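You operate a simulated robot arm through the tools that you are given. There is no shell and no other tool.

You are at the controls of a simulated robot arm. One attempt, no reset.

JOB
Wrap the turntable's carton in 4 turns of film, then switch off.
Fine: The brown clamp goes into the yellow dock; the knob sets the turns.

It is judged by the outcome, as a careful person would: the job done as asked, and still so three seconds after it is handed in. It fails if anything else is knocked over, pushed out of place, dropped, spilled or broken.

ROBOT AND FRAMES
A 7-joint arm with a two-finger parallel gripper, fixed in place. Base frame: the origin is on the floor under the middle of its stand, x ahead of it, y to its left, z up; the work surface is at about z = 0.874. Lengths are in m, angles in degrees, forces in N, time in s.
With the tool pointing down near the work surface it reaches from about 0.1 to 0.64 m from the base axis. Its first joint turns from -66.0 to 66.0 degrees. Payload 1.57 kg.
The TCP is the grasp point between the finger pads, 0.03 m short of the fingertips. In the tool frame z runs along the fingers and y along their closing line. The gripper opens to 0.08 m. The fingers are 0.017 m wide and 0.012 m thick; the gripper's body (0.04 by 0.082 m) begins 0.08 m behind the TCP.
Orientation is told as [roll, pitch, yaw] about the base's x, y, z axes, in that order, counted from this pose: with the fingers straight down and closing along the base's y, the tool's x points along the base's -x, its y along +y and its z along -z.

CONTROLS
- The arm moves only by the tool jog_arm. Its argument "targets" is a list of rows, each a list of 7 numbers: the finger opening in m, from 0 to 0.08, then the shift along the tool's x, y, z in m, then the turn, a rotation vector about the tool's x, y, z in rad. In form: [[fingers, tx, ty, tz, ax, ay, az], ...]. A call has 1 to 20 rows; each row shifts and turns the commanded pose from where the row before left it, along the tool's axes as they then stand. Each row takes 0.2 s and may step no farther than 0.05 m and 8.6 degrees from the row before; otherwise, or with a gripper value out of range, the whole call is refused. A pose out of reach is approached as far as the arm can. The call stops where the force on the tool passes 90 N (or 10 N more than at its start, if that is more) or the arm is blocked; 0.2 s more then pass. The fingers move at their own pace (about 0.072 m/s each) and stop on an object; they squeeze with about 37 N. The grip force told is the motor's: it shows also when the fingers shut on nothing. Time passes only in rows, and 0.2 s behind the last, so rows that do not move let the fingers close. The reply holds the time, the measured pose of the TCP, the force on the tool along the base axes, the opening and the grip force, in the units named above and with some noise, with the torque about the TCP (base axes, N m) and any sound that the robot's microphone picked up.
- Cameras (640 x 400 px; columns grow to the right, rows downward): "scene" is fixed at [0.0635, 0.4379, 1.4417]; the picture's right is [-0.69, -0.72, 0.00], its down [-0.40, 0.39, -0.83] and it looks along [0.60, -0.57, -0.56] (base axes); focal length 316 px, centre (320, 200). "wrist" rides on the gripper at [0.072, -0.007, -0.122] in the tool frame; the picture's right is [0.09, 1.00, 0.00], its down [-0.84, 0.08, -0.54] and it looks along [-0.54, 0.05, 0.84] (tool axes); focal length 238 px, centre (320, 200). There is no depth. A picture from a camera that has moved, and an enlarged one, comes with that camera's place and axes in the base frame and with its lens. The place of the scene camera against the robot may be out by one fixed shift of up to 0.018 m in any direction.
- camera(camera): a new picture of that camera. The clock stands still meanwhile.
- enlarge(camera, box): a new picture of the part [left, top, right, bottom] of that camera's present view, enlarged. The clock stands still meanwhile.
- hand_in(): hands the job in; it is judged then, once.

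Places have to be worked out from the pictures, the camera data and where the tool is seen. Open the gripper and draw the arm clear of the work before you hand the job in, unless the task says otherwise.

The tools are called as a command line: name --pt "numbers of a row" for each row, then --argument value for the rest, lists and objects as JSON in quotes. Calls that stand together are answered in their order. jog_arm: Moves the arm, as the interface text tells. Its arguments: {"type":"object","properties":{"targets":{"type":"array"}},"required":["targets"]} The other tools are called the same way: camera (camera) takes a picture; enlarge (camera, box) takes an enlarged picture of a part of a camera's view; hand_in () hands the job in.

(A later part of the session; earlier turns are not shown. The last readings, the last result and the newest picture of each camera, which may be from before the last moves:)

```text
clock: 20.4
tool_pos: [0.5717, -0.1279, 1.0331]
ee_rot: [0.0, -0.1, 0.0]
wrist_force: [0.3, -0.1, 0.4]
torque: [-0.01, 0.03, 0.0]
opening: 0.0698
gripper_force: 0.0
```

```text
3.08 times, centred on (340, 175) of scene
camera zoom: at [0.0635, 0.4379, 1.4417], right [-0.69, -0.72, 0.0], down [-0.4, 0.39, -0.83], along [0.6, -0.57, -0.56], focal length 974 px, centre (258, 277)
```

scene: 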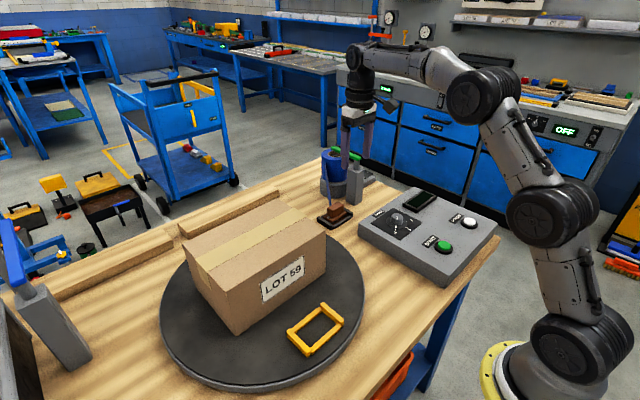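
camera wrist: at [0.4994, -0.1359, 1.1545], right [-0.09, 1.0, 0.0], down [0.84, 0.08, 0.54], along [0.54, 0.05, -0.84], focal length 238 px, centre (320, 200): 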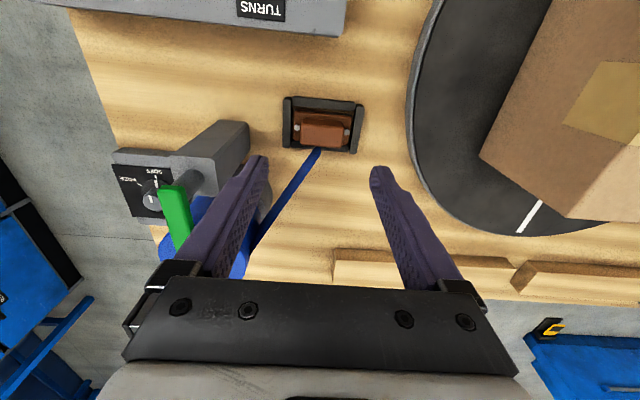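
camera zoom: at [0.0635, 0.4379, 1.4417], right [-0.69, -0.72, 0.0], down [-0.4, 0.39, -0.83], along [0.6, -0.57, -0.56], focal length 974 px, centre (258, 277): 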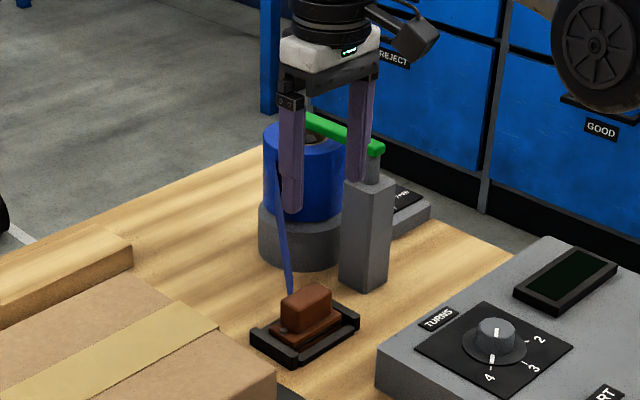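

Combining wrist and scene views (using the fingertips to calibrate), the clamp block top is at about (0.587, -0.1255, 0.88) and aligned with the base y axis. I move over it and lower to TCP z ≈ 0.97 to check.

jog_arm --pt "0.07 -0.007 0.0012 0.0315 0 0 0" --pt "0.07 -0.007 0.0012 0.0315 0 0 0" --pt "0.07 0 0 0 0 0 0"

camera --camera "wrist"

enlarge --camera "wrist" --box '[240, 60, 400, 200]'

enlarge --camera "scene" --box '[290, 130, 390, 240]'

```text
clock: 21.2
tool_pos: [0.5862, -0.1255, 0.9692]
ee_rot: [0.0, -0.1, 0.0]
wrist_force: [-0.8, 0.4, 0.3]
torque: [-0.01, -0.03, 0.01]
opening: 0.0702
gripper_force: 0.0
```

```text
taken
camera wrist: at [0.5142, -0.1337, 1.0908], right [-0.09, 1.0, 0.0], down [0.84, 0.08, 0.54], along [0.54, 0.05, -0.84], focal length 238 px, centre (320, 200)
```

wrist: 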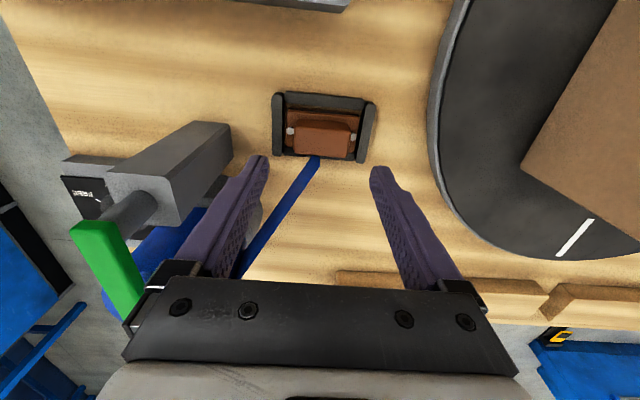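

```text
2.86 times, centred on (320, 130) of wrist
camera zoom: at [0.5142, -0.1337, 1.0908], right [-0.09, 1.0, 0.0], down [0.84, 0.08, 0.54], along [0.54, 0.05, -0.84], focal length 681 px, centre (320, 400)
```

zoom: 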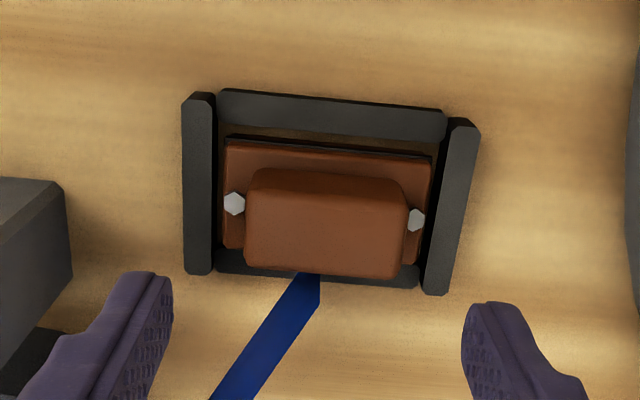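

```text
3.64 times, centred on (340, 185) of scene
camera zoom: at [0.0635, 0.4379, 1.4417], right [-0.69, -0.72, 0.0], down [-0.4, 0.39, -0.83], along [0.6, -0.57, -0.56], focal length 1151 px, centre (247, 254)
```

zoom: 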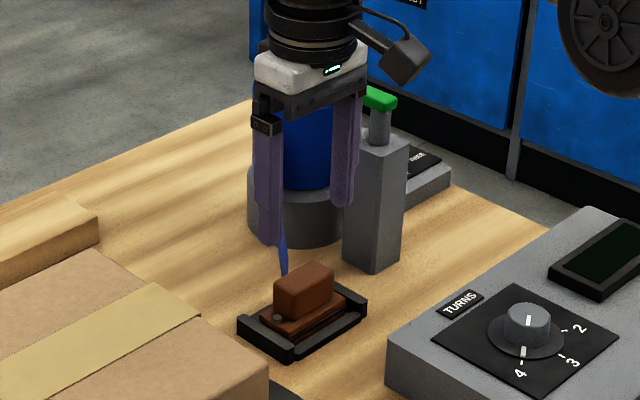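

The block is centred between the fingers in y and within ~3 mm in x. I narrow the opening slightly and go down to TCP z ≈ 0.925 (tips ≈ 0.895) for another look.

jog_arm --pt "0.064 0.001 0 0.022 0 0 0" --pt "0.064 0.001 0 0.022 0 0 0" --pt "0.064 0 0 0 0 0 0"

camera --camera "wrist"

enlarge --camera "wrist" --box '[240, 80, 400, 220]'

enlarge --camera "scene" --box '[300, 150, 380, 230]'

```text
clock: 22.0
tool_pos: [0.5845, -0.1257, 0.9237]
ee_rot: [-0.1, 0.0, 0.0]
wrist_force: [-0.4, -0.1, 0.7]
torque: [0.0, -0.01, 0.01]
opening: 0.0637
gripper_force: 0.1
```

```text
taken
camera wrist: at [0.5128, -0.1336, 1.0463], right [-0.09, 1.0, 0.0], down [0.84, 0.08, 0.54], along [0.54, 0.05, -0.84], focal length 238 px, centre (320, 200)
```

wrist: 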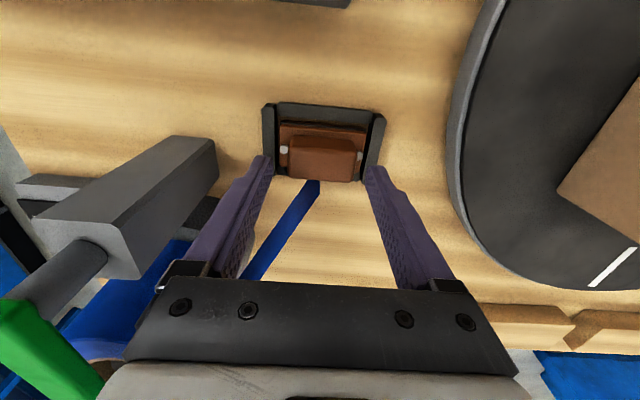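

```text
2.86 times, centred on (320, 150) of wrist
camera zoom: at [0.5128, -0.1336, 1.0463], right [-0.09, 1.0, 0.0], down [0.84, 0.08, 0.54], along [0.54, 0.05, -0.84], focal length 681 px, centre (320, 343)
```

zoom: 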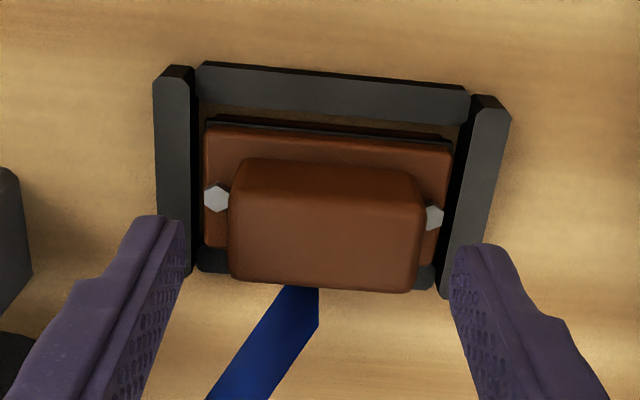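

```text
5.00 times, centred on (340, 190) of scene
camera zoom: at [0.0635, 0.4379, 1.4417], right [-0.69, -0.72, 0.0], down [-0.4, 0.39, -0.83], along [0.6, -0.57, -0.56], focal length 1583 px, centre (220, 250)
```

zoom: 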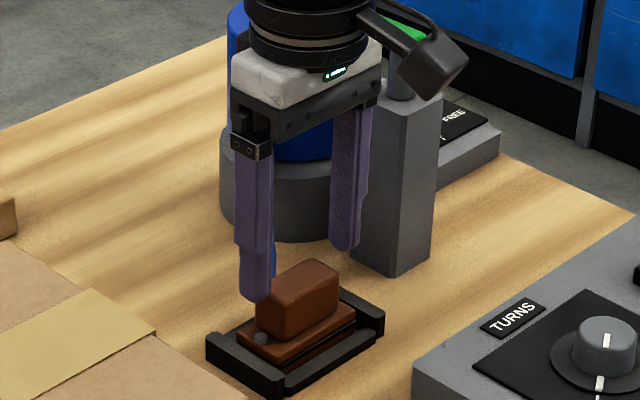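

Fingers straddle the block evenly with walls outside; block top is about z 0.875. I nudge 2 mm outward in x and lower 0.030 (tips to about 0.864), watching the force.

jog_arm --pt "0.064 -0.002 0 0.012 0 0 0" --pt "0.064 0 0 0.01 0 0 0" --pt "0.064 0 0 0.008 0 0 0" --pt "0.064 0 0 0 0 0 0"

enlarge --camera "wrist" --box '[240, 80, 400, 220]'

enlarge --camera "scene" --box '[300, 150, 380, 230]'

```text
clock: 23.0
tool_pos: [0.5867, -0.1265, 0.8959]
ee_rot: [-0.1, 0.0, 0.1]
wrist_force: [-0.1, 1.2, 0.6]
torque: [-0.04, 0.02, -0.03]
opening: 0.0641
gripper_force: 0.1
```

```text
2.86 times, centred on (320, 150) of wrist
camera zoom: at [0.5145, -0.1334, 1.0161], right [-0.09, 1.0, 0.0], down [0.84, 0.08, 0.54], along [0.54, 0.05, -0.84], focal length 681 px, centre (320, 343)
```

zoom: 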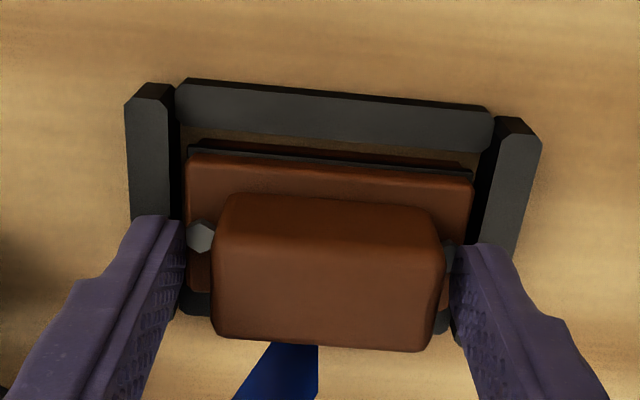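

```text
5.00 times, centred on (340, 190) of scene
camera zoom: at [0.0635, 0.4379, 1.4417], right [-0.69, -0.72, 0.0], down [-0.4, 0.39, -0.83], along [0.6, -0.57, -0.56], focal length 1583 px, centre (220, 250)
```

zoom: 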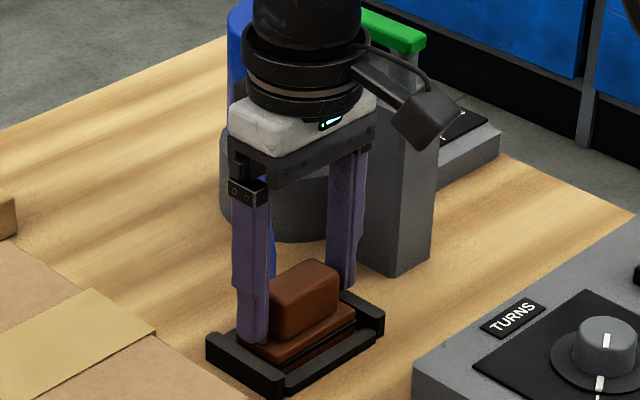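

The tips are around z 0.866 beside the block, block top about 0.877, no contact. I go down 5 mm more and close on the block.

jog_arm --pt "0.064 0 0 0.005 0 0 0" --pt "0.064 0 0 0 0 0 0" --pt "0.0 0 0 0 0 0 0" --pt "0.0 0 0 0 0 0 0" --pt "0.0 0 0 0 0 0 0"

enlarge --camera "wrist" --box '[240, 80, 400, 220]'

enlarge --camera "scene" --box '[300, 150, 380, 230]'

```text
clock: 24.2
tool_pos: [0.586, -0.1275, 0.8901]
ee_rot: [0.0, -0.1, 0.0]
wrist_force: [1.3, 1.2, 3.6]
torque: [-0.01, 0.01, -0.01]
opening: 0.0492
gripper_force: 36.4
```

```text
2.86 times, centred on (320, 150) of wrist
camera zoom: at [0.5147, -0.1339, 1.0118], right [-0.09, 1.0, 0.0], down [0.84, 0.08, 0.54], along [0.54, 0.05, -0.84], focal length 681 px, centre (320, 343)
```

zoom: 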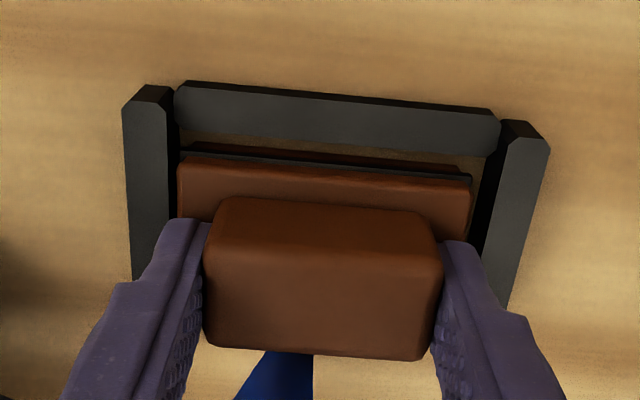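

```text
5.00 times, centred on (340, 190) of scene
camera zoom: at [0.0634, 0.438, 1.4417], right [-0.69, -0.72, 0.0], down [-0.4, 0.39, -0.83], along [0.6, -0.57, -0.56], focal length 1583 px, centre (220, 250)
```

zoom: 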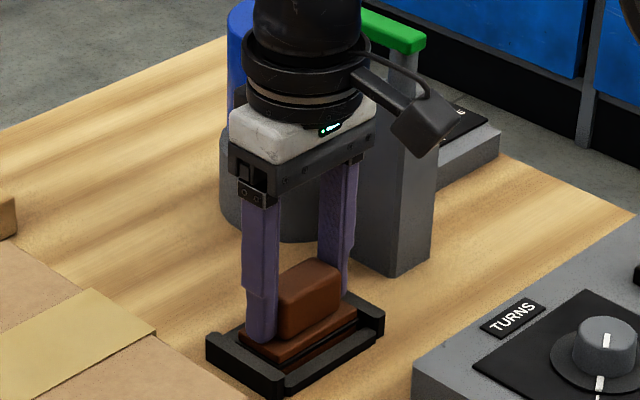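

The clamp is held (0.049 m, 36 N). I lift it straight up 8 cm and check that it comes along with the film.

jog_arm --pt "0.0 0 0 -0.01 0 0 0" --pt "0.0 0 0 -0.015 0 0 0" --pt "0.0 0 0 -0.025 0 0 0" --pt "0.0 0 0 -0.03 0 0 0" --pt "0.0 0 0 0 0 0 0"

camera --camera "wrist"

camera --camera "scene"

```text
clock: 25.4
tool_pos: [0.5862, -0.1268, 0.9679]
ee_rot: [0.0, 0.0, 0.0]
wrist_force: [-1.2, -0.2, -1.0]
torque: [0.02, 0.0, 0.04]
opening: 0.0491
gripper_force: 37.2
```

```text
taken
camera wrist: at [0.5144, -0.1334, 1.0917], right [-0.09, 1.0, 0.0], down [0.84, 0.08, 0.54], along [0.54, 0.05, -0.84], focal length 238 px, centre (320, 200)
```

wrist: 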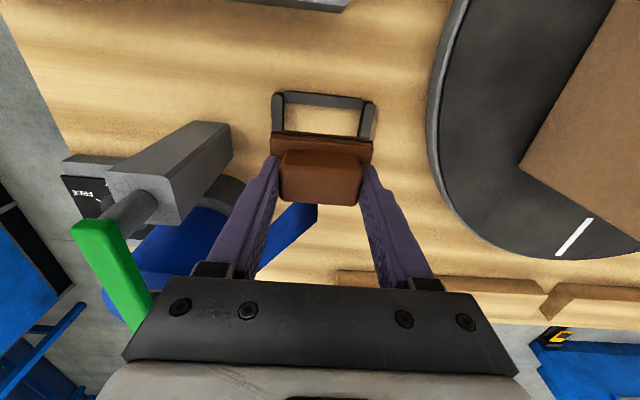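

```text
taken
```

scene: 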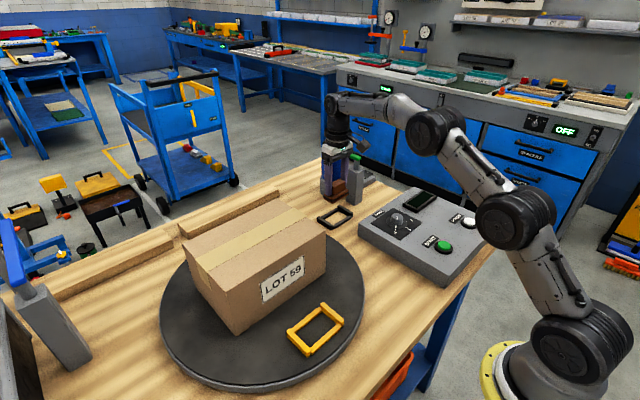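

The clamp is off its holder with the film attached. I enlarge both views to see the clamp's plate shape and how it is held.

enlarge --camera "scene" --box '[300, 140, 380, 230]'

enlarge --camera "wrist" --box '[240, 80, 400, 220]'

```text
4.44 times, centred on (340, 185) of scene
camera zoom: at [0.0635, 0.4379, 1.4417], right [-0.69, -0.72, 0.0], down [-0.4, 0.39, -0.83], along [0.6, -0.57, -0.56], focal length 1407 px, centre (231, 267)
```

zoom: 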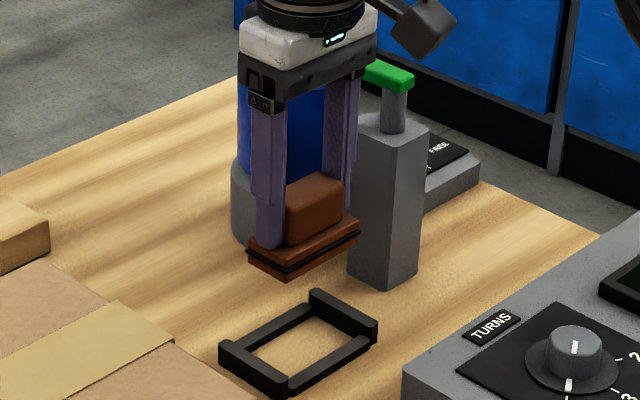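

```text
2.86 times, centred on (320, 150) of wrist
camera zoom: at [0.5144, -0.1334, 1.0917], right [-0.09, 1.0, 0.0], down [0.84, 0.08, 0.54], along [0.54, 0.05, -0.84], focal length 681 px, centre (320, 343)
```

zoom: 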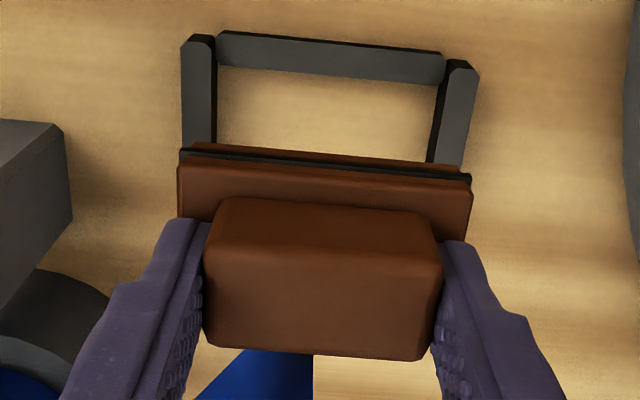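

The clamp's plates and handle are held squarely; the dock measures to be at about (0.335, 0.19) with its long axis along y like the holder. I carry the clamp around the robot side of the carton to above the dock and stop high to look.

jog_arm --pt "0.0 0 0 -0.03 0 0 0" --pt "0.0 0.0343 0.0178 0 0 0 0" --pt "0.0 0.0343 0.0178 0 0 0 0" --pt "0.0 0.0343 0.0178 0 0 0 0" --pt "0.0 0.0343 0.0178 0 0 0 0" --pt "0.0 0.0343 0.0178 0 0 0 0" --pt "0.0 0.0343 0.0178 0 0 0 0" --pt "0.0 0 0 0 0 0 0"

camera --camera "scene"

camera --camera "wrist"

```text
clock: 27.2
tool_pos: [0.3793, -0.0192, 0.998]
ee_rot: [-0.1, 0.0, 0.0]
wrist_force: [0.1, -0.2, -0.2]
torque: [-0.02, -0.03, 0.0]
opening: 0.049
gripper_force: 37.1
```

```text
taken
```

scene: 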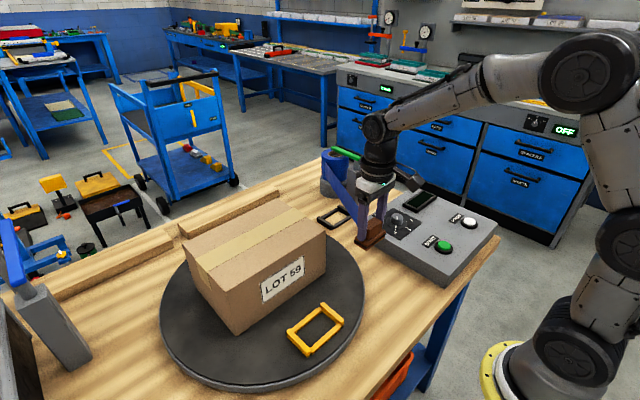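

```text
taken
camera wrist: at [0.3079, -0.0267, 1.1207], right [-0.09, 1.0, 0.0], down [0.84, 0.08, 0.54], along [0.54, 0.05, -0.84], focal length 238 px, centre (320, 200)
```

wrist: 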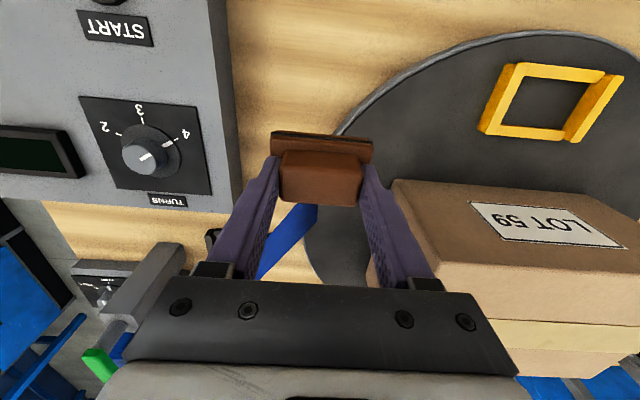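

The film pays out freely and nothing is disturbed. Continuing to above the dock.

jog_arm --pt "0.0 0.004 0.042 -0.0104 0 0 0" --pt "0.0 0.004 0.042 -0.0104 0 0 0" --pt "0.0 0.004 0.042 -0.0104 0 0 0" --pt "0.0 0.004 0.042 -0.0104 0 0 0" --pt "0.0 0.004 0.042 -0.0104 0 0 0" --pt "0.0 0 0 0 0 0 0"

camera --camera "wrist"

enlarge --camera "wrist" --box '[230, 30, 410, 180]'

camera --camera "scene"

```text
clock: 28.6
tool_pos: [0.3596, 0.1919, 1.0494]
ee_rot: [0.1, 0.0, 0.0]
wrist_force: [0.4, -0.7, -1.8]
torque: [-0.01, -0.02, -0.05]
opening: 0.049
gripper_force: 37.0
```

```text
taken
camera wrist: at [0.2876, 0.1837, 1.1722], right [-0.09, 1.0, 0.0], down [0.84, 0.08, 0.54], along [0.54, 0.05, -0.84], focal length 238 px, centre (320, 200)
```

wrist: 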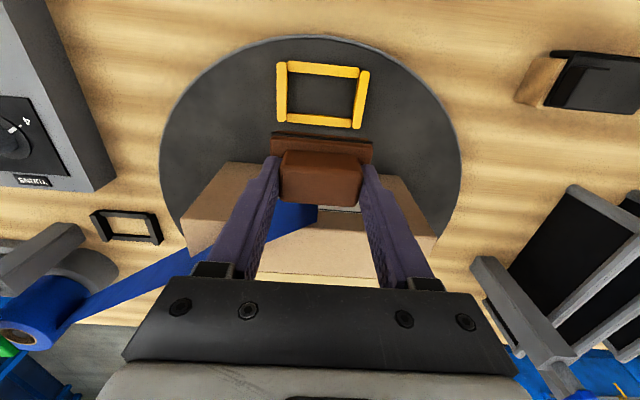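

```text
2.67 times, centred on (320, 105) of wrist
camera zoom: at [0.2876, 0.1837, 1.1722], right [-0.09, 1.0, 0.0], down [0.84, 0.08, 0.54], along [0.54, 0.05, -0.84], focal length 636 px, centre (320, 453)
```

zoom: 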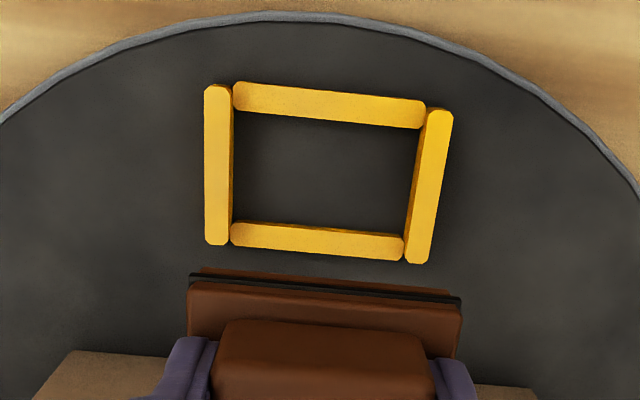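

```text
taken
```

scene: 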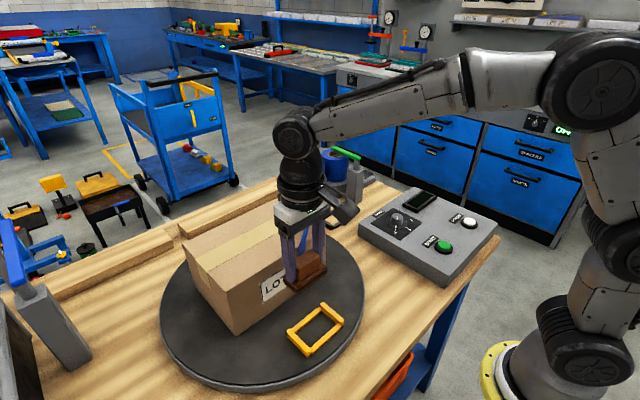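

The dock's long axis is parallel to the clamp, with its centre at about (0.334, 0.190) and walls about 3 cm higher than the holder's. I move so that the dock should look the same under the clamp as the holder did when lifted 78 mm: TCP about (0.3375, 0.189, 0.996).

jog_arm --pt "0.0 0.011 -0.0015 0.0265 0 0 0" --pt "0.0 0.011 -0.0015 0.0265 0 0 0" --pt "0.0 0 0 0 0 0 0"

enlarge --camera "wrist" --box '[240, 80, 400, 220]'

enlarge --camera "scene" --box '[240, 230, 380, 370]'

```text
clock: 29.4
tool_pos: [0.3359, 0.1876, 0.9972]
ee_rot: [0.0, 0.0, 0.0]
wrist_force: [0.3, 1.1, -0.9]
torque: [-0.03, 0.0, -0.02]
opening: 0.0492
gripper_force: 37.1
```

```text
2.86 times, centred on (320, 150) of wrist
camera zoom: at [0.2646, 0.1806, 1.1198], right [-0.09, 1.0, 0.0], down [0.84, 0.08, 0.54], along [0.54, 0.05, -0.84], focal length 681 px, centre (320, 343)
```

zoom: 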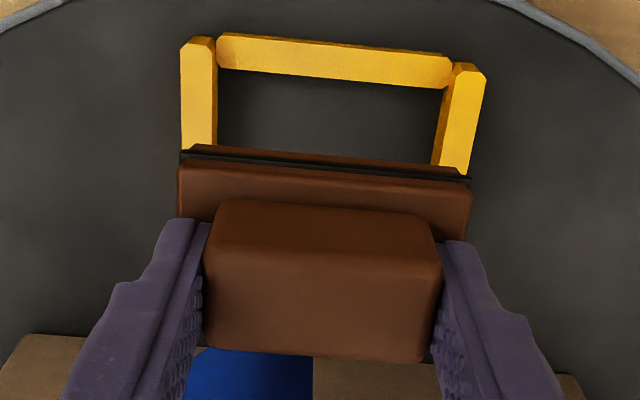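

```text
2.86 times, centred on (310, 300) of scene
camera zoom: at [0.0635, 0.4379, 1.4417], right [-0.69, -0.72, 0.0], down [-0.4, 0.39, -0.83], along [0.6, -0.57, -0.56], focal length 904 px, centre (349, -86)
```

zoom: 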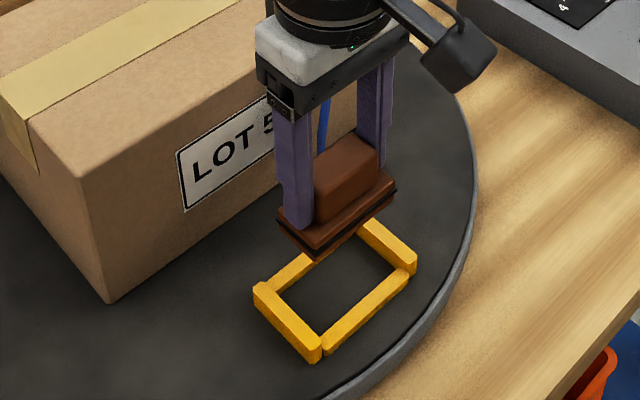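

Compared with the lifted-holder picture, the dock looks aligned in x, about 1.3 mm off in y and ~6 mm closer, so the seat should come at TCP z ≈ 0.924. I shift +1.3 mm in y and lower to z ≈ 0.950.

jog_arm --pt "0.0 0 0.0013 0.017 0 0 0" --pt "0.0 0 0 0.016 0 0 0" --pt "0.0 0 0 0.014 0 0 0" --pt "0.0 0 0 0 0 0 0"

enlarge --camera "wrist" --box '[240, 80, 400, 220]'

enlarge --camera "scene" --box '[260, 260, 370, 370]'

```text
clock: 30.4
tool_pos: [0.3369, 0.1895, 0.9502]
ee_rot: [0.1, -0.1, 0.0]
wrist_force: [-0.3, -0.5, -0.9]
torque: [0.0, 0.0, -0.02]
opening: 0.0491
gripper_force: 36.5
```

```text
2.86 times, centred on (320, 150) of wrist
camera zoom: at [0.2655, 0.1816, 1.0722], right [-0.09, 1.0, 0.0], down [0.84, 0.08, 0.54], along [0.54, 0.05, -0.84], focal length 681 px, centre (320, 343)
```

zoom: 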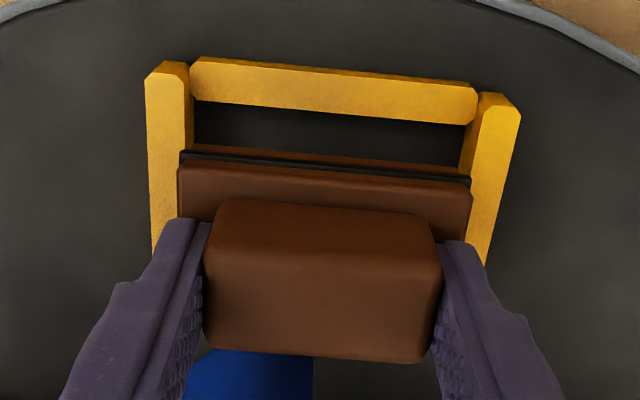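

```text
3.64 times, centred on (315, 315) of scene
camera zoom: at [0.0635, 0.4379, 1.4417], right [-0.69, -0.72, 0.0], down [-0.4, 0.39, -0.83], along [0.6, -0.57, -0.56], focal length 1151 px, centre (338, -218)
```

zoom: 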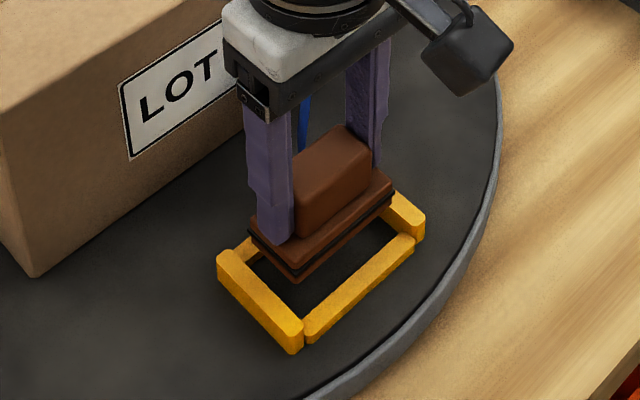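

Scaled against the seated-holder picture, the clamp lines up with the dock within about half a millimetre in x and y; seat expected at TCP z ≈ 0.9246. I lower 0.022 gently.

jog_arm --pt "0.0 0 0 0.008 0 0 0" --pt "0.0 0 0 0.008 0 0 0" --pt "0.0 0 0 0.006 0 0 0" --pt "0.0 0 0 0 0 0 0"

enlarge --camera "wrist" --box '[240, 80, 400, 220]'

enlarge --camera "scene" --box '[260, 260, 370, 370]'

```text
clock: 31.4
tool_pos: [0.3371, 0.1875, 0.9291]
ee_rot: [0.0, 0.0, -0.1]
wrist_force: [-0.2, 0.8, -0.7]
torque: [-0.03, -0.03, 0.0]
opening: 0.0489
gripper_force: 37.3
```

```text
2.86 times, centred on (320, 150) of wrist
camera zoom: at [0.2656, 0.1816, 1.0511], right [-0.09, 1.0, 0.0], down [0.84, 0.08, 0.54], along [0.54, 0.05, -0.84], focal length 681 px, centre (320, 343)
```

zoom: 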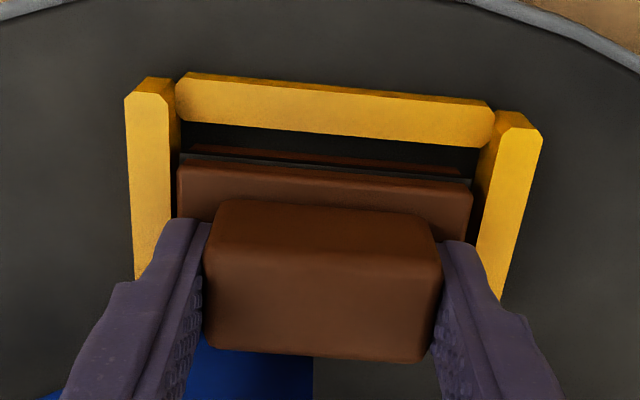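

```text
3.64 times, centred on (315, 315) of scene
camera zoom: at [0.0635, 0.4379, 1.4417], right [-0.69, -0.72, 0.0], down [-0.4, 0.39, -0.83], along [0.6, -0.57, -0.56], focal length 1151 px, centre (338, -218)
```

zoom: 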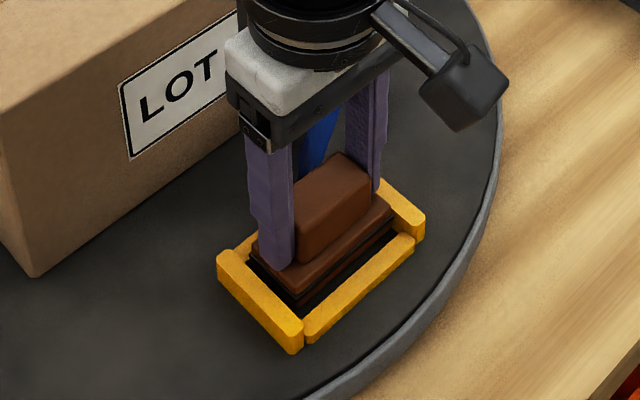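

The plate is now entering between the walls with no contact force. I continue down in small steps until I feel the seat.

jog_arm --pt "0.0 0 0 0.002 0 0 0" --pt "0.0 0 0 0.002 0 0 0" --pt "0.0 0 0 0 0 0 0"

```text
clock: 32.2
tool_pos: [0.3361, 0.189, 0.9254]
ee_rot: [-0.1, 0.0, 0.2]
wrist_force: [0.1, -0.6, -1.1]
torque: [0.03, 0.01, -0.03]
opening: 0.049
gripper_force: 37.3
```

jog_arm --pt "0.0 0 0 0.0015 0 0 0" --pt "0.0 0 0 0.0015 0 0 0" --pt "0.0 0 0 0 0 0 0"

enlarge --camera "wrist" --box '[240, 80, 400, 220]'

```text
clock: 33.0
tool_pos: [0.3382, 0.1884, 0.9244]
ee_rot: [0.1, -0.1, 0.0]
wrist_force: [-4.8, -2.0, 16.1]
torque: [-0.3, 0.34, -0.01]
opening: 0.0494
gripper_force: 37.2
```

```text
2.86 times, centred on (320, 150) of wrist
camera zoom: at [0.2654, 0.1815, 1.0456], right [-0.09, 1.0, 0.0], down [0.84, 0.08, 0.54], along [0.54, 0.05, -0.84], focal length 681 px, centre (320, 343)
```

zoom: 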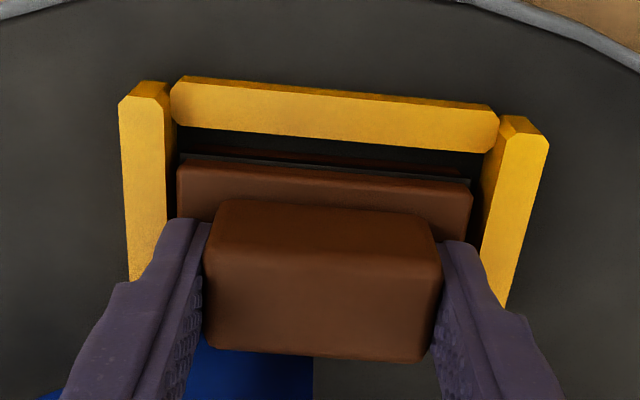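

Contact of 16 N at z 0.9244, exactly the expected seat height. I open the fingers to the same 0.064 that was clear at the holder, and check the clamp stays put.

jog_arm --pt "0.0 0 0 -0.001 0 0 0" --pt "0.064 0 0 0 0 0 0" --pt "0.064 0 0 0 0 0 0" --pt "0.064 0 0 0 0 0 0"

enlarge --camera "wrist" --box '[240, 80, 400, 220]'

enlarge --camera "scene" --box '[260, 260, 370, 370]'

```text
clock: 34.0
tool_pos: [0.3365, 0.1877, 0.9238]
ee_rot: [0.0, 0.0, 0.0]
wrist_force: [1.6, 1.4, 4.1]
torque: [0.0, -0.04, -0.02]
opening: 0.0629
gripper_force: 0.2
```

```text
2.86 times, centred on (320, 150) of wrist
camera zoom: at [0.2658, 0.1811, 1.0458], right [-0.09, 1.0, 0.0], down [0.84, 0.08, 0.54], along [0.54, 0.05, -0.84], focal length 681 px, centre (320, 343)
```

zoom: 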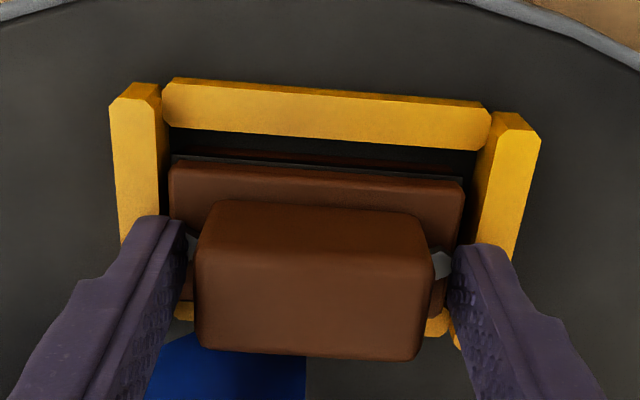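

```text
3.64 times, centred on (315, 315) of scene
camera zoom: at [0.0635, 0.4379, 1.4417], right [-0.69, -0.72, 0.0], down [-0.4, 0.39, -0.83], along [0.6, -0.57, -0.56], focal length 1151 px, centre (338, -218)
```

zoom: 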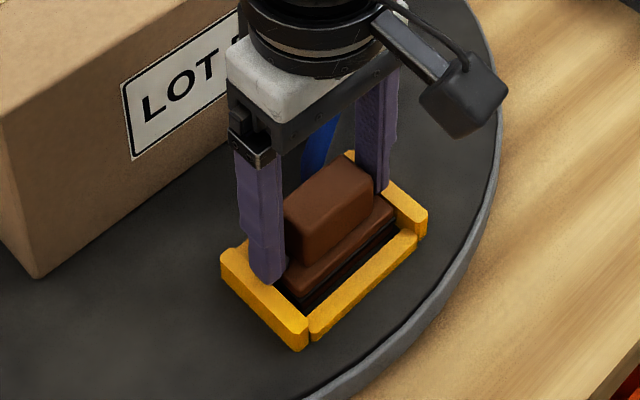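

The clamp sits in the dock; the table settled about 2 mm with the film pull, and the fingers are free of the block. I raise straight up slowly.

jog_arm --pt "0.062 0 0 -0.006 0 0 0" --pt "0.062 0 0 -0.01 0 0 0" --pt "0.062 0 0 -0.02 0 0 0" --pt "0.062 0 0 -0.04 0 0 0" --pt "0.062 0 0 -0.045 0 0 0" --pt "0.062 0 0 0 0 0 0"

camera --camera "wrist"

enlarge --camera "scene" --box '[260, 260, 370, 370]'

camera --camera "scene"

```text
clock: 35.4
tool_pos: [0.3348, 0.1873, 1.0432]
ee_rot: [0.0, 0.0, -0.1]
wrist_force: [0.4, -0.1, -0.5]
torque: [-0.04, 0.01, -0.01]
opening: 0.0622
gripper_force: 0.1
```

```text
taken
camera wrist: at [0.263, 0.1794, 1.1659], right [-0.09, 1.0, 0.0], down [0.84, 0.08, 0.54], along [0.54, 0.05, -0.84], focal length 238 px, centre (320, 200)
```

wrist: 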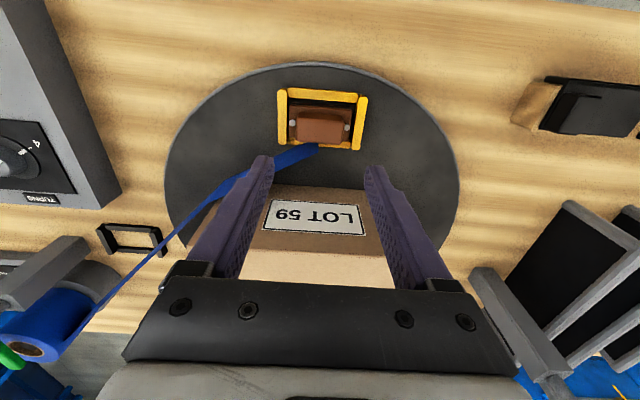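

```text
3.64 times, centred on (315, 315) of scene
camera zoom: at [0.0635, 0.4379, 1.4417], right [-0.69, -0.72, 0.0], down [-0.4, 0.39, -0.83], along [0.6, -0.57, -0.56], focal length 1151 px, centre (338, -218)
```

zoom: 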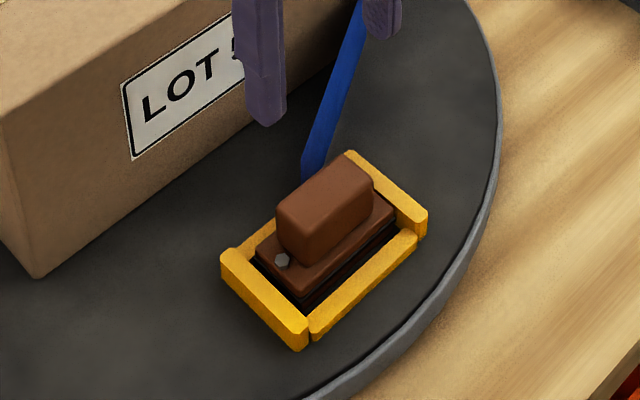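

```text
taken
```

scene: 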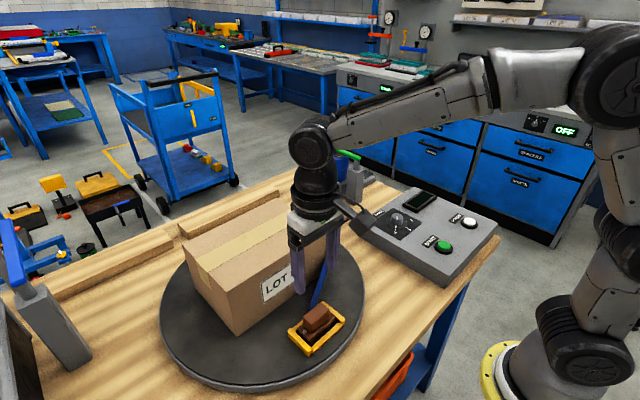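

The clamp is seated in the yellow dock with the film running to the roll. Next I close the fingers and move over the POWER button at about (0.274, -0.328) for a closer look.

jog_arm --pt "0.0 0.0046 -0.0396 0 0 0 0" --pt "0.0 0.0046 -0.0396 0 0 0 0" --pt "0.0 0.0046 -0.0396 0 0 0 0" --pt "0.0 0.0046 -0.0396 0 0 0 0" --pt "0.0 0.0046 -0.0396 0 0 0 0" --pt "0.0 0.0046 -0.0396 0 0 0 0" --pt "0.0 0.0046 -0.0396 0 0 0 0" --pt "0.0 0.0046 -0.0396 0 0 0 0" --pt "0.0 0.0046 -0.0396 0 0 0 0" --pt "0.0 0.0046 -0.0396 0 0 0 0" --pt "0.0 0.0046 -0.0396 0 0 0 0" --pt "0.0 0.0046 -0.0396 0 0 0 0" --pt "0.0 0.0046 -0.0396 0 0 0 0" --pt "0.0 0 0 0 0 0 0"

camera --camera "wrist"

camera --camera "scene"

```text
clock: 38.4
tool_pos: [0.2775, -0.3232, 1.0424]
ee_rot: [0.0, -0.1, 0.1]
wrist_force: [0.0, 0.7, -0.2]
torque: [-0.02, 0.03, 0.02]
opening: 0.0001
gripper_force: 21.0
```

```text
taken
camera wrist: at [0.2056, -0.3314, 1.165], right [-0.09, 1.0, 0.0], down [0.84, 0.08, 0.54], along [0.54, 0.05, -0.84], focal length 238 px, centre (320, 200)
```

wrist: 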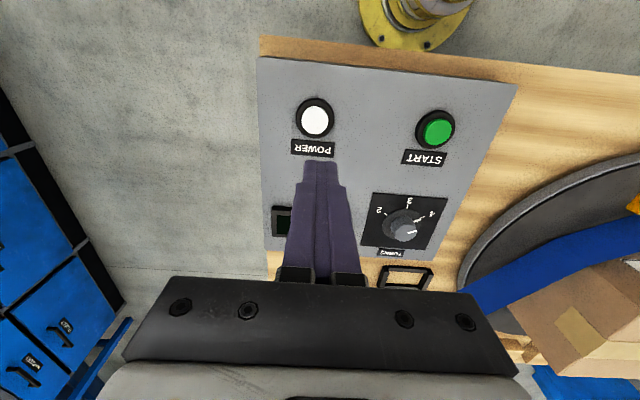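

```text
taken
```

scene: 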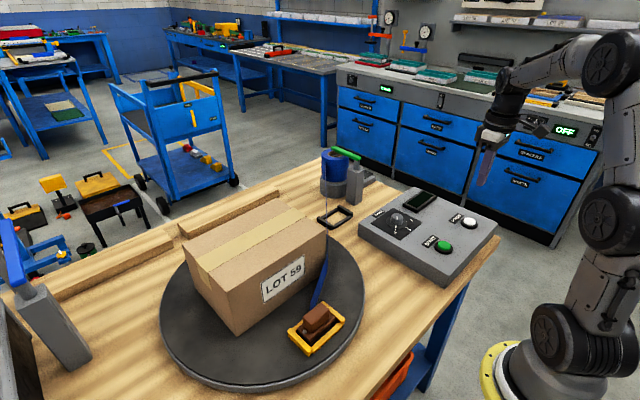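

POWER is seen at about (0.271, -0.3305), START near (0.270, -0.198). I shift over POWER and descend to TCP z ≈ 0.965 to verify.

jog_arm --pt "0.0 0.003 -0.0035 0.03 0 0 0" --pt "0.0 0.003 -0.0035 0.03 0 0 0" --pt "0.0 0 0 0.017 0 0 0" --pt "0.0 0 0 0 0 0 0"

camera --camera "wrist"

enlarge --camera "wrist" --box '[250, 80, 390, 210]'

enlarge --camera "scene" --box '[420, 150, 520, 260]'

```text
clock: 39.4
tool_pos: [0.2705, -0.3335, 0.967]
ee_rot: [0.0, 0.0, 0.1]
wrist_force: [-1.0, 0.1, 0.1]
torque: [0.01, -0.01, -0.05]
opening: 0.0001
gripper_force: 21.2
```

```text
taken
camera wrist: at [0.1992, -0.3405, 1.0879], right [-0.09, 1.0, 0.0], down [0.84, 0.08, 0.54], along [0.54, 0.05, -0.84], focal length 238 px, centre (320, 200)
```

wrist: 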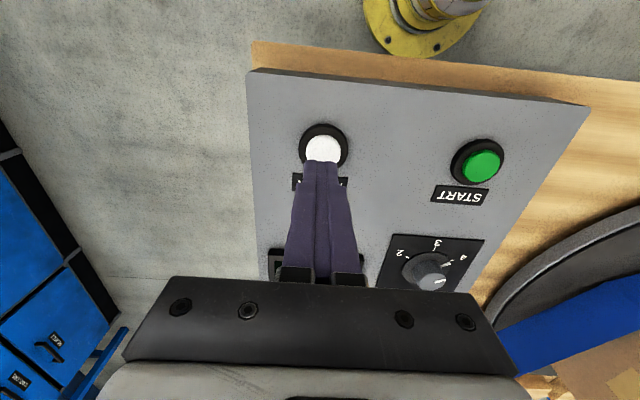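

```text
3.08 times, centred on (320, 145) of wrist
camera zoom: at [0.1992, -0.3405, 1.0879], right [-0.09, 1.0, 0.0], down [0.84, 0.08, 0.54], along [0.54, 0.05, -0.84], focal length 733 px, centre (320, 369)
```

zoom: 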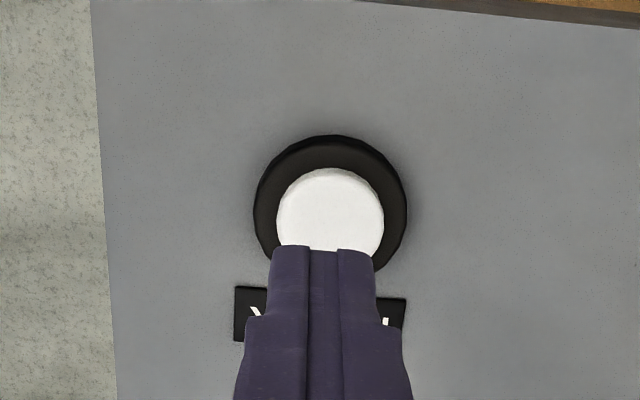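

```text
3.64 times, centred on (470, 205) of scene
camera zoom: at [0.0635, 0.4379, 1.4417], right [-0.69, -0.72, 0.0], down [-0.4, 0.39, -0.83], along [0.6, -0.57, -0.56], focal length 1151 px, centre (-226, 182)
```

zoom: 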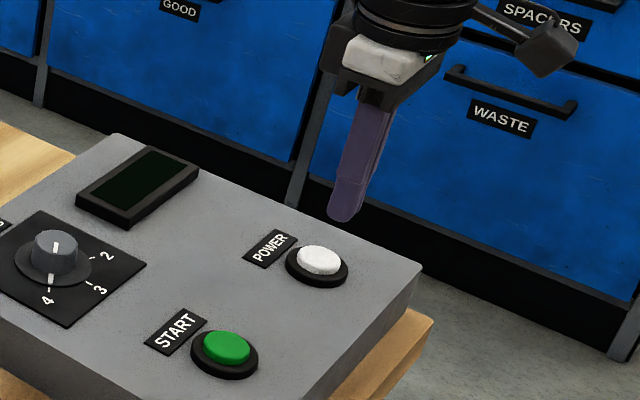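

The button appears 2 mm off in y, and by both cameras its cap is at about z 0.893 and (0.273, -0.331). I correct and lower to TCP z ≈ 0.935 for a final check before pressing.

jog_arm --pt "0.0 -0.0025 0.0025 0.016 0 0 0" --pt "0.0 0 0 0.016 0 0 0" --pt "0.0 0 0 0 0 0 0"

enlarge --camera "wrist" --box '[250, 80, 390, 210]'

enlarge --camera "scene" --box '[420, 150, 520, 260]'

```text
clock: 40.2
tool_pos: [0.2736, -0.3293, 0.9357]
ee_rot: [-0.1, 0.0, 0.0]
wrist_force: [-0.2, 0.1, -0.4]
torque: [-0.01, 0.0, -0.03]
opening: 0.0
gripper_force: 21.0
```

```text
3.08 times, centred on (320, 145) of wrist
camera zoom: at [0.2016, -0.3377, 1.0568], right [-0.09, 1.0, 0.0], down [0.84, 0.08, 0.54], along [0.54, 0.05, -0.84], focal length 733 px, centre (320, 369)
```

zoom: 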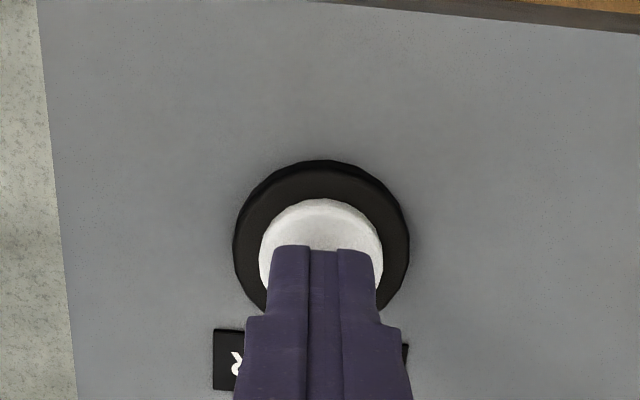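

```text
3.64 times, centred on (470, 205) of scene
camera zoom: at [0.0635, 0.4379, 1.4417], right [-0.69, -0.72, 0.0], down [-0.4, 0.39, -0.83], along [0.6, -0.57, -0.56], focal length 1151 px, centre (-226, 182)
```

zoom: 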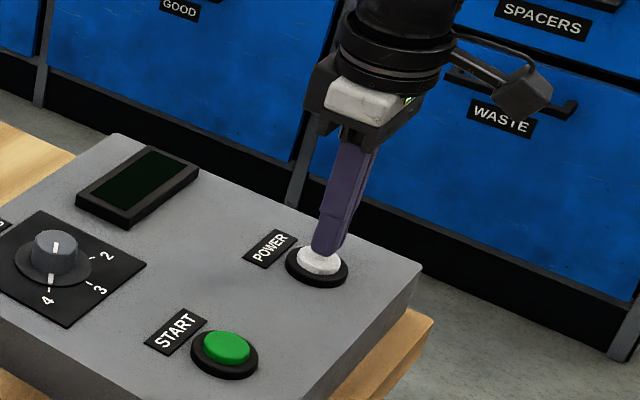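

Fingertips are centred just above the white button. I press down in 2 mm steps, watching force and sound.

jog_arm --pt "0.0 0.001 0 0.002 0 0 0" --pt "0.0 0 0 0.002 0 0 0" --pt "0.0 0 0 0.002 0 0 0"

```text
clock: 41.0
tool_pos: [0.2734, -0.3305, 0.93]
ee_rot: [0.0, 0.0, 0.0]
wrist_force: [-0.2, -0.2, -0.7]
torque: [0.01, 0.01, 0.0]
opening: 0.0001
gripper_force: 21.2
```

jog_arm --pt "0.0 0 0 0.002 0 0 0" --pt "0.0 0 0 0.002 0 0 0" --pt "0.0 0 0 0.0 0 0 0"

```text
clock: 41.8
tool_pos: [0.2723, -0.3311, 0.926]
ee_rot: [-0.1, -0.1, 0.0]
wrist_force: [-0.7, -0.9, 2.6]
torque: [-0.01, 0.02, 0.06]
opening: 0.0001
gripper_force: 21.6
heard: click
```

A click was heard at tips z ≈ 0.896. I raise off the button and look at the display.

jog_arm --pt "0.0 0 0 -0.01 0 0 0" --pt "0.0 0 0 -0.03 0 0 0" --pt "0.0 0 0 -0.03 0 0 0" --pt "0.0 0 0 0 0 0 0"

enlarge --camera "scene" --box '[360, 170, 510, 290]'

camera --camera "scene"

camera --camera "wrist"

```text
clock: 42.8
tool_pos: [0.2736, -0.3296, 0.9943]
ee_rot: [-0.1, 0.0, 0.0]
wrist_force: [0.1, 0.6, 0.1]
torque: [0.01, 0.01, 0.01]
opening: 0.0
gripper_force: 20.9
```

```text
3.33 times, centred on (435, 230) of scene
camera zoom: at [0.0635, 0.4379, 1.4417], right [-0.69, -0.72, 0.0], down [-0.4, 0.39, -0.83], along [0.6, -0.57, -0.56], focal length 1055 px, centre (-63, 100)
```

zoom: 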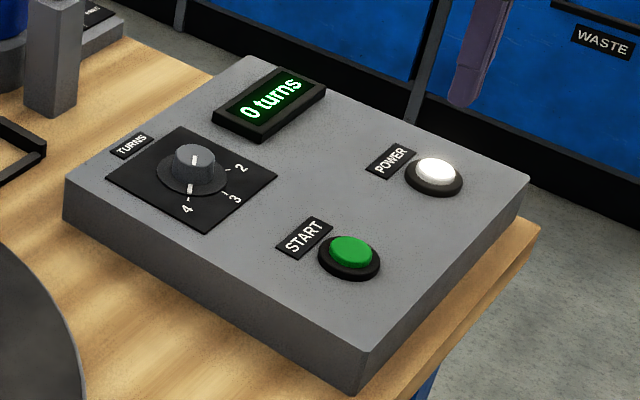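

```text
taken
```

scene: 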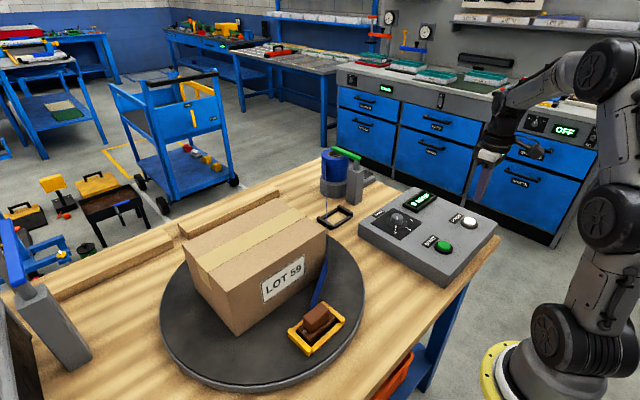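

```text
taken
camera wrist: at [0.2015, -0.3368, 1.1169], right [-0.09, 1.0, 0.0], down [0.84, 0.08, 0.54], along [0.54, 0.05, -0.84], focal length 238 px, centre (320, 200)
```

wrist: 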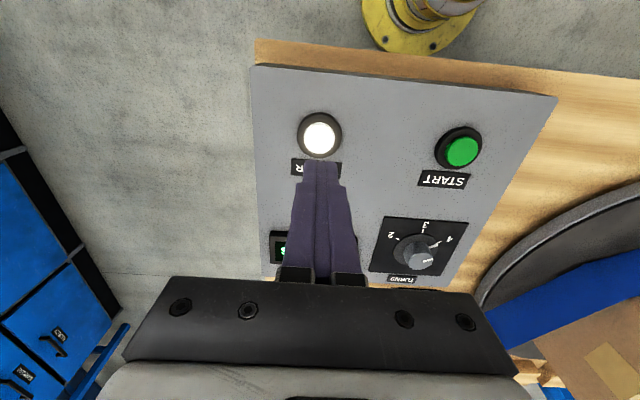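

Power is on: the display reads "0 turns" and the knob shows 4. I move over START at about (0.273, -0.192) and check alignment.

jog_arm --pt "0.0 0 0.0345 0 0 0 0" --pt "0.0 0 0.0345 0 0 0 0" --pt "0.0 0 0.0345 0 0 0 0" --pt "0.0 0 0.0345 0 0 0 0" --pt "0.0 0 0 0.03 0 0 0" --pt "0.0 0 0 0.02 0 0 0" --pt "0.0 0 0 0 0 0 0"

enlarge --camera "wrist" --box '[250, 80, 390, 210]'

enlarge --camera "scene" --box '[380, 170, 500, 290]'

```text
clock: 44.4
tool_pos: [0.2745, -0.1935, 0.944]
ee_rot: [0.0, 0.1, 0.1]
wrist_force: [1.4, -0.2, -0.2]
torque: [-0.01, -0.01, -0.02]
opening: 0.0
gripper_force: 21.3
```

```text
3.08 times, centred on (320, 145) of wrist
camera zoom: at [0.2015, -0.1998, 1.0662], right [-0.09, 1.0, 0.0], down [0.84, 0.08, 0.54], along [0.54, 0.05, -0.84], focal length 733 px, centre (320, 369)
```

zoom: 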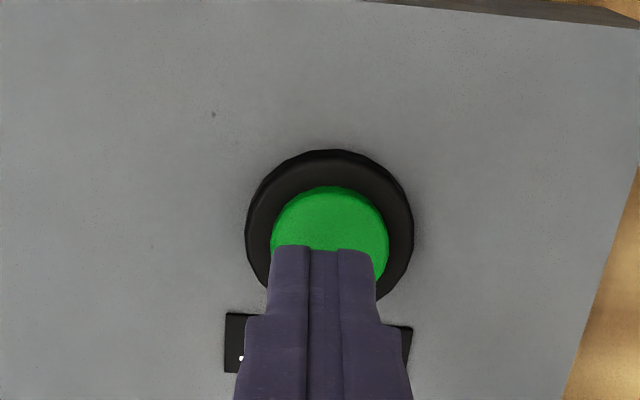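

```text
3.33 times, centred on (440, 230) of scene
camera zoom: at [0.0635, 0.4379, 1.4417], right [-0.69, -0.72, 0.0], down [-0.4, 0.39, -0.83], along [0.6, -0.57, -0.56], focal length 1055 px, centre (-80, 100)
```

zoom: 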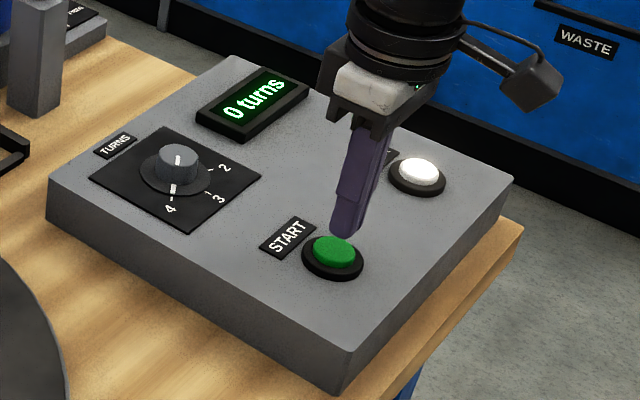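

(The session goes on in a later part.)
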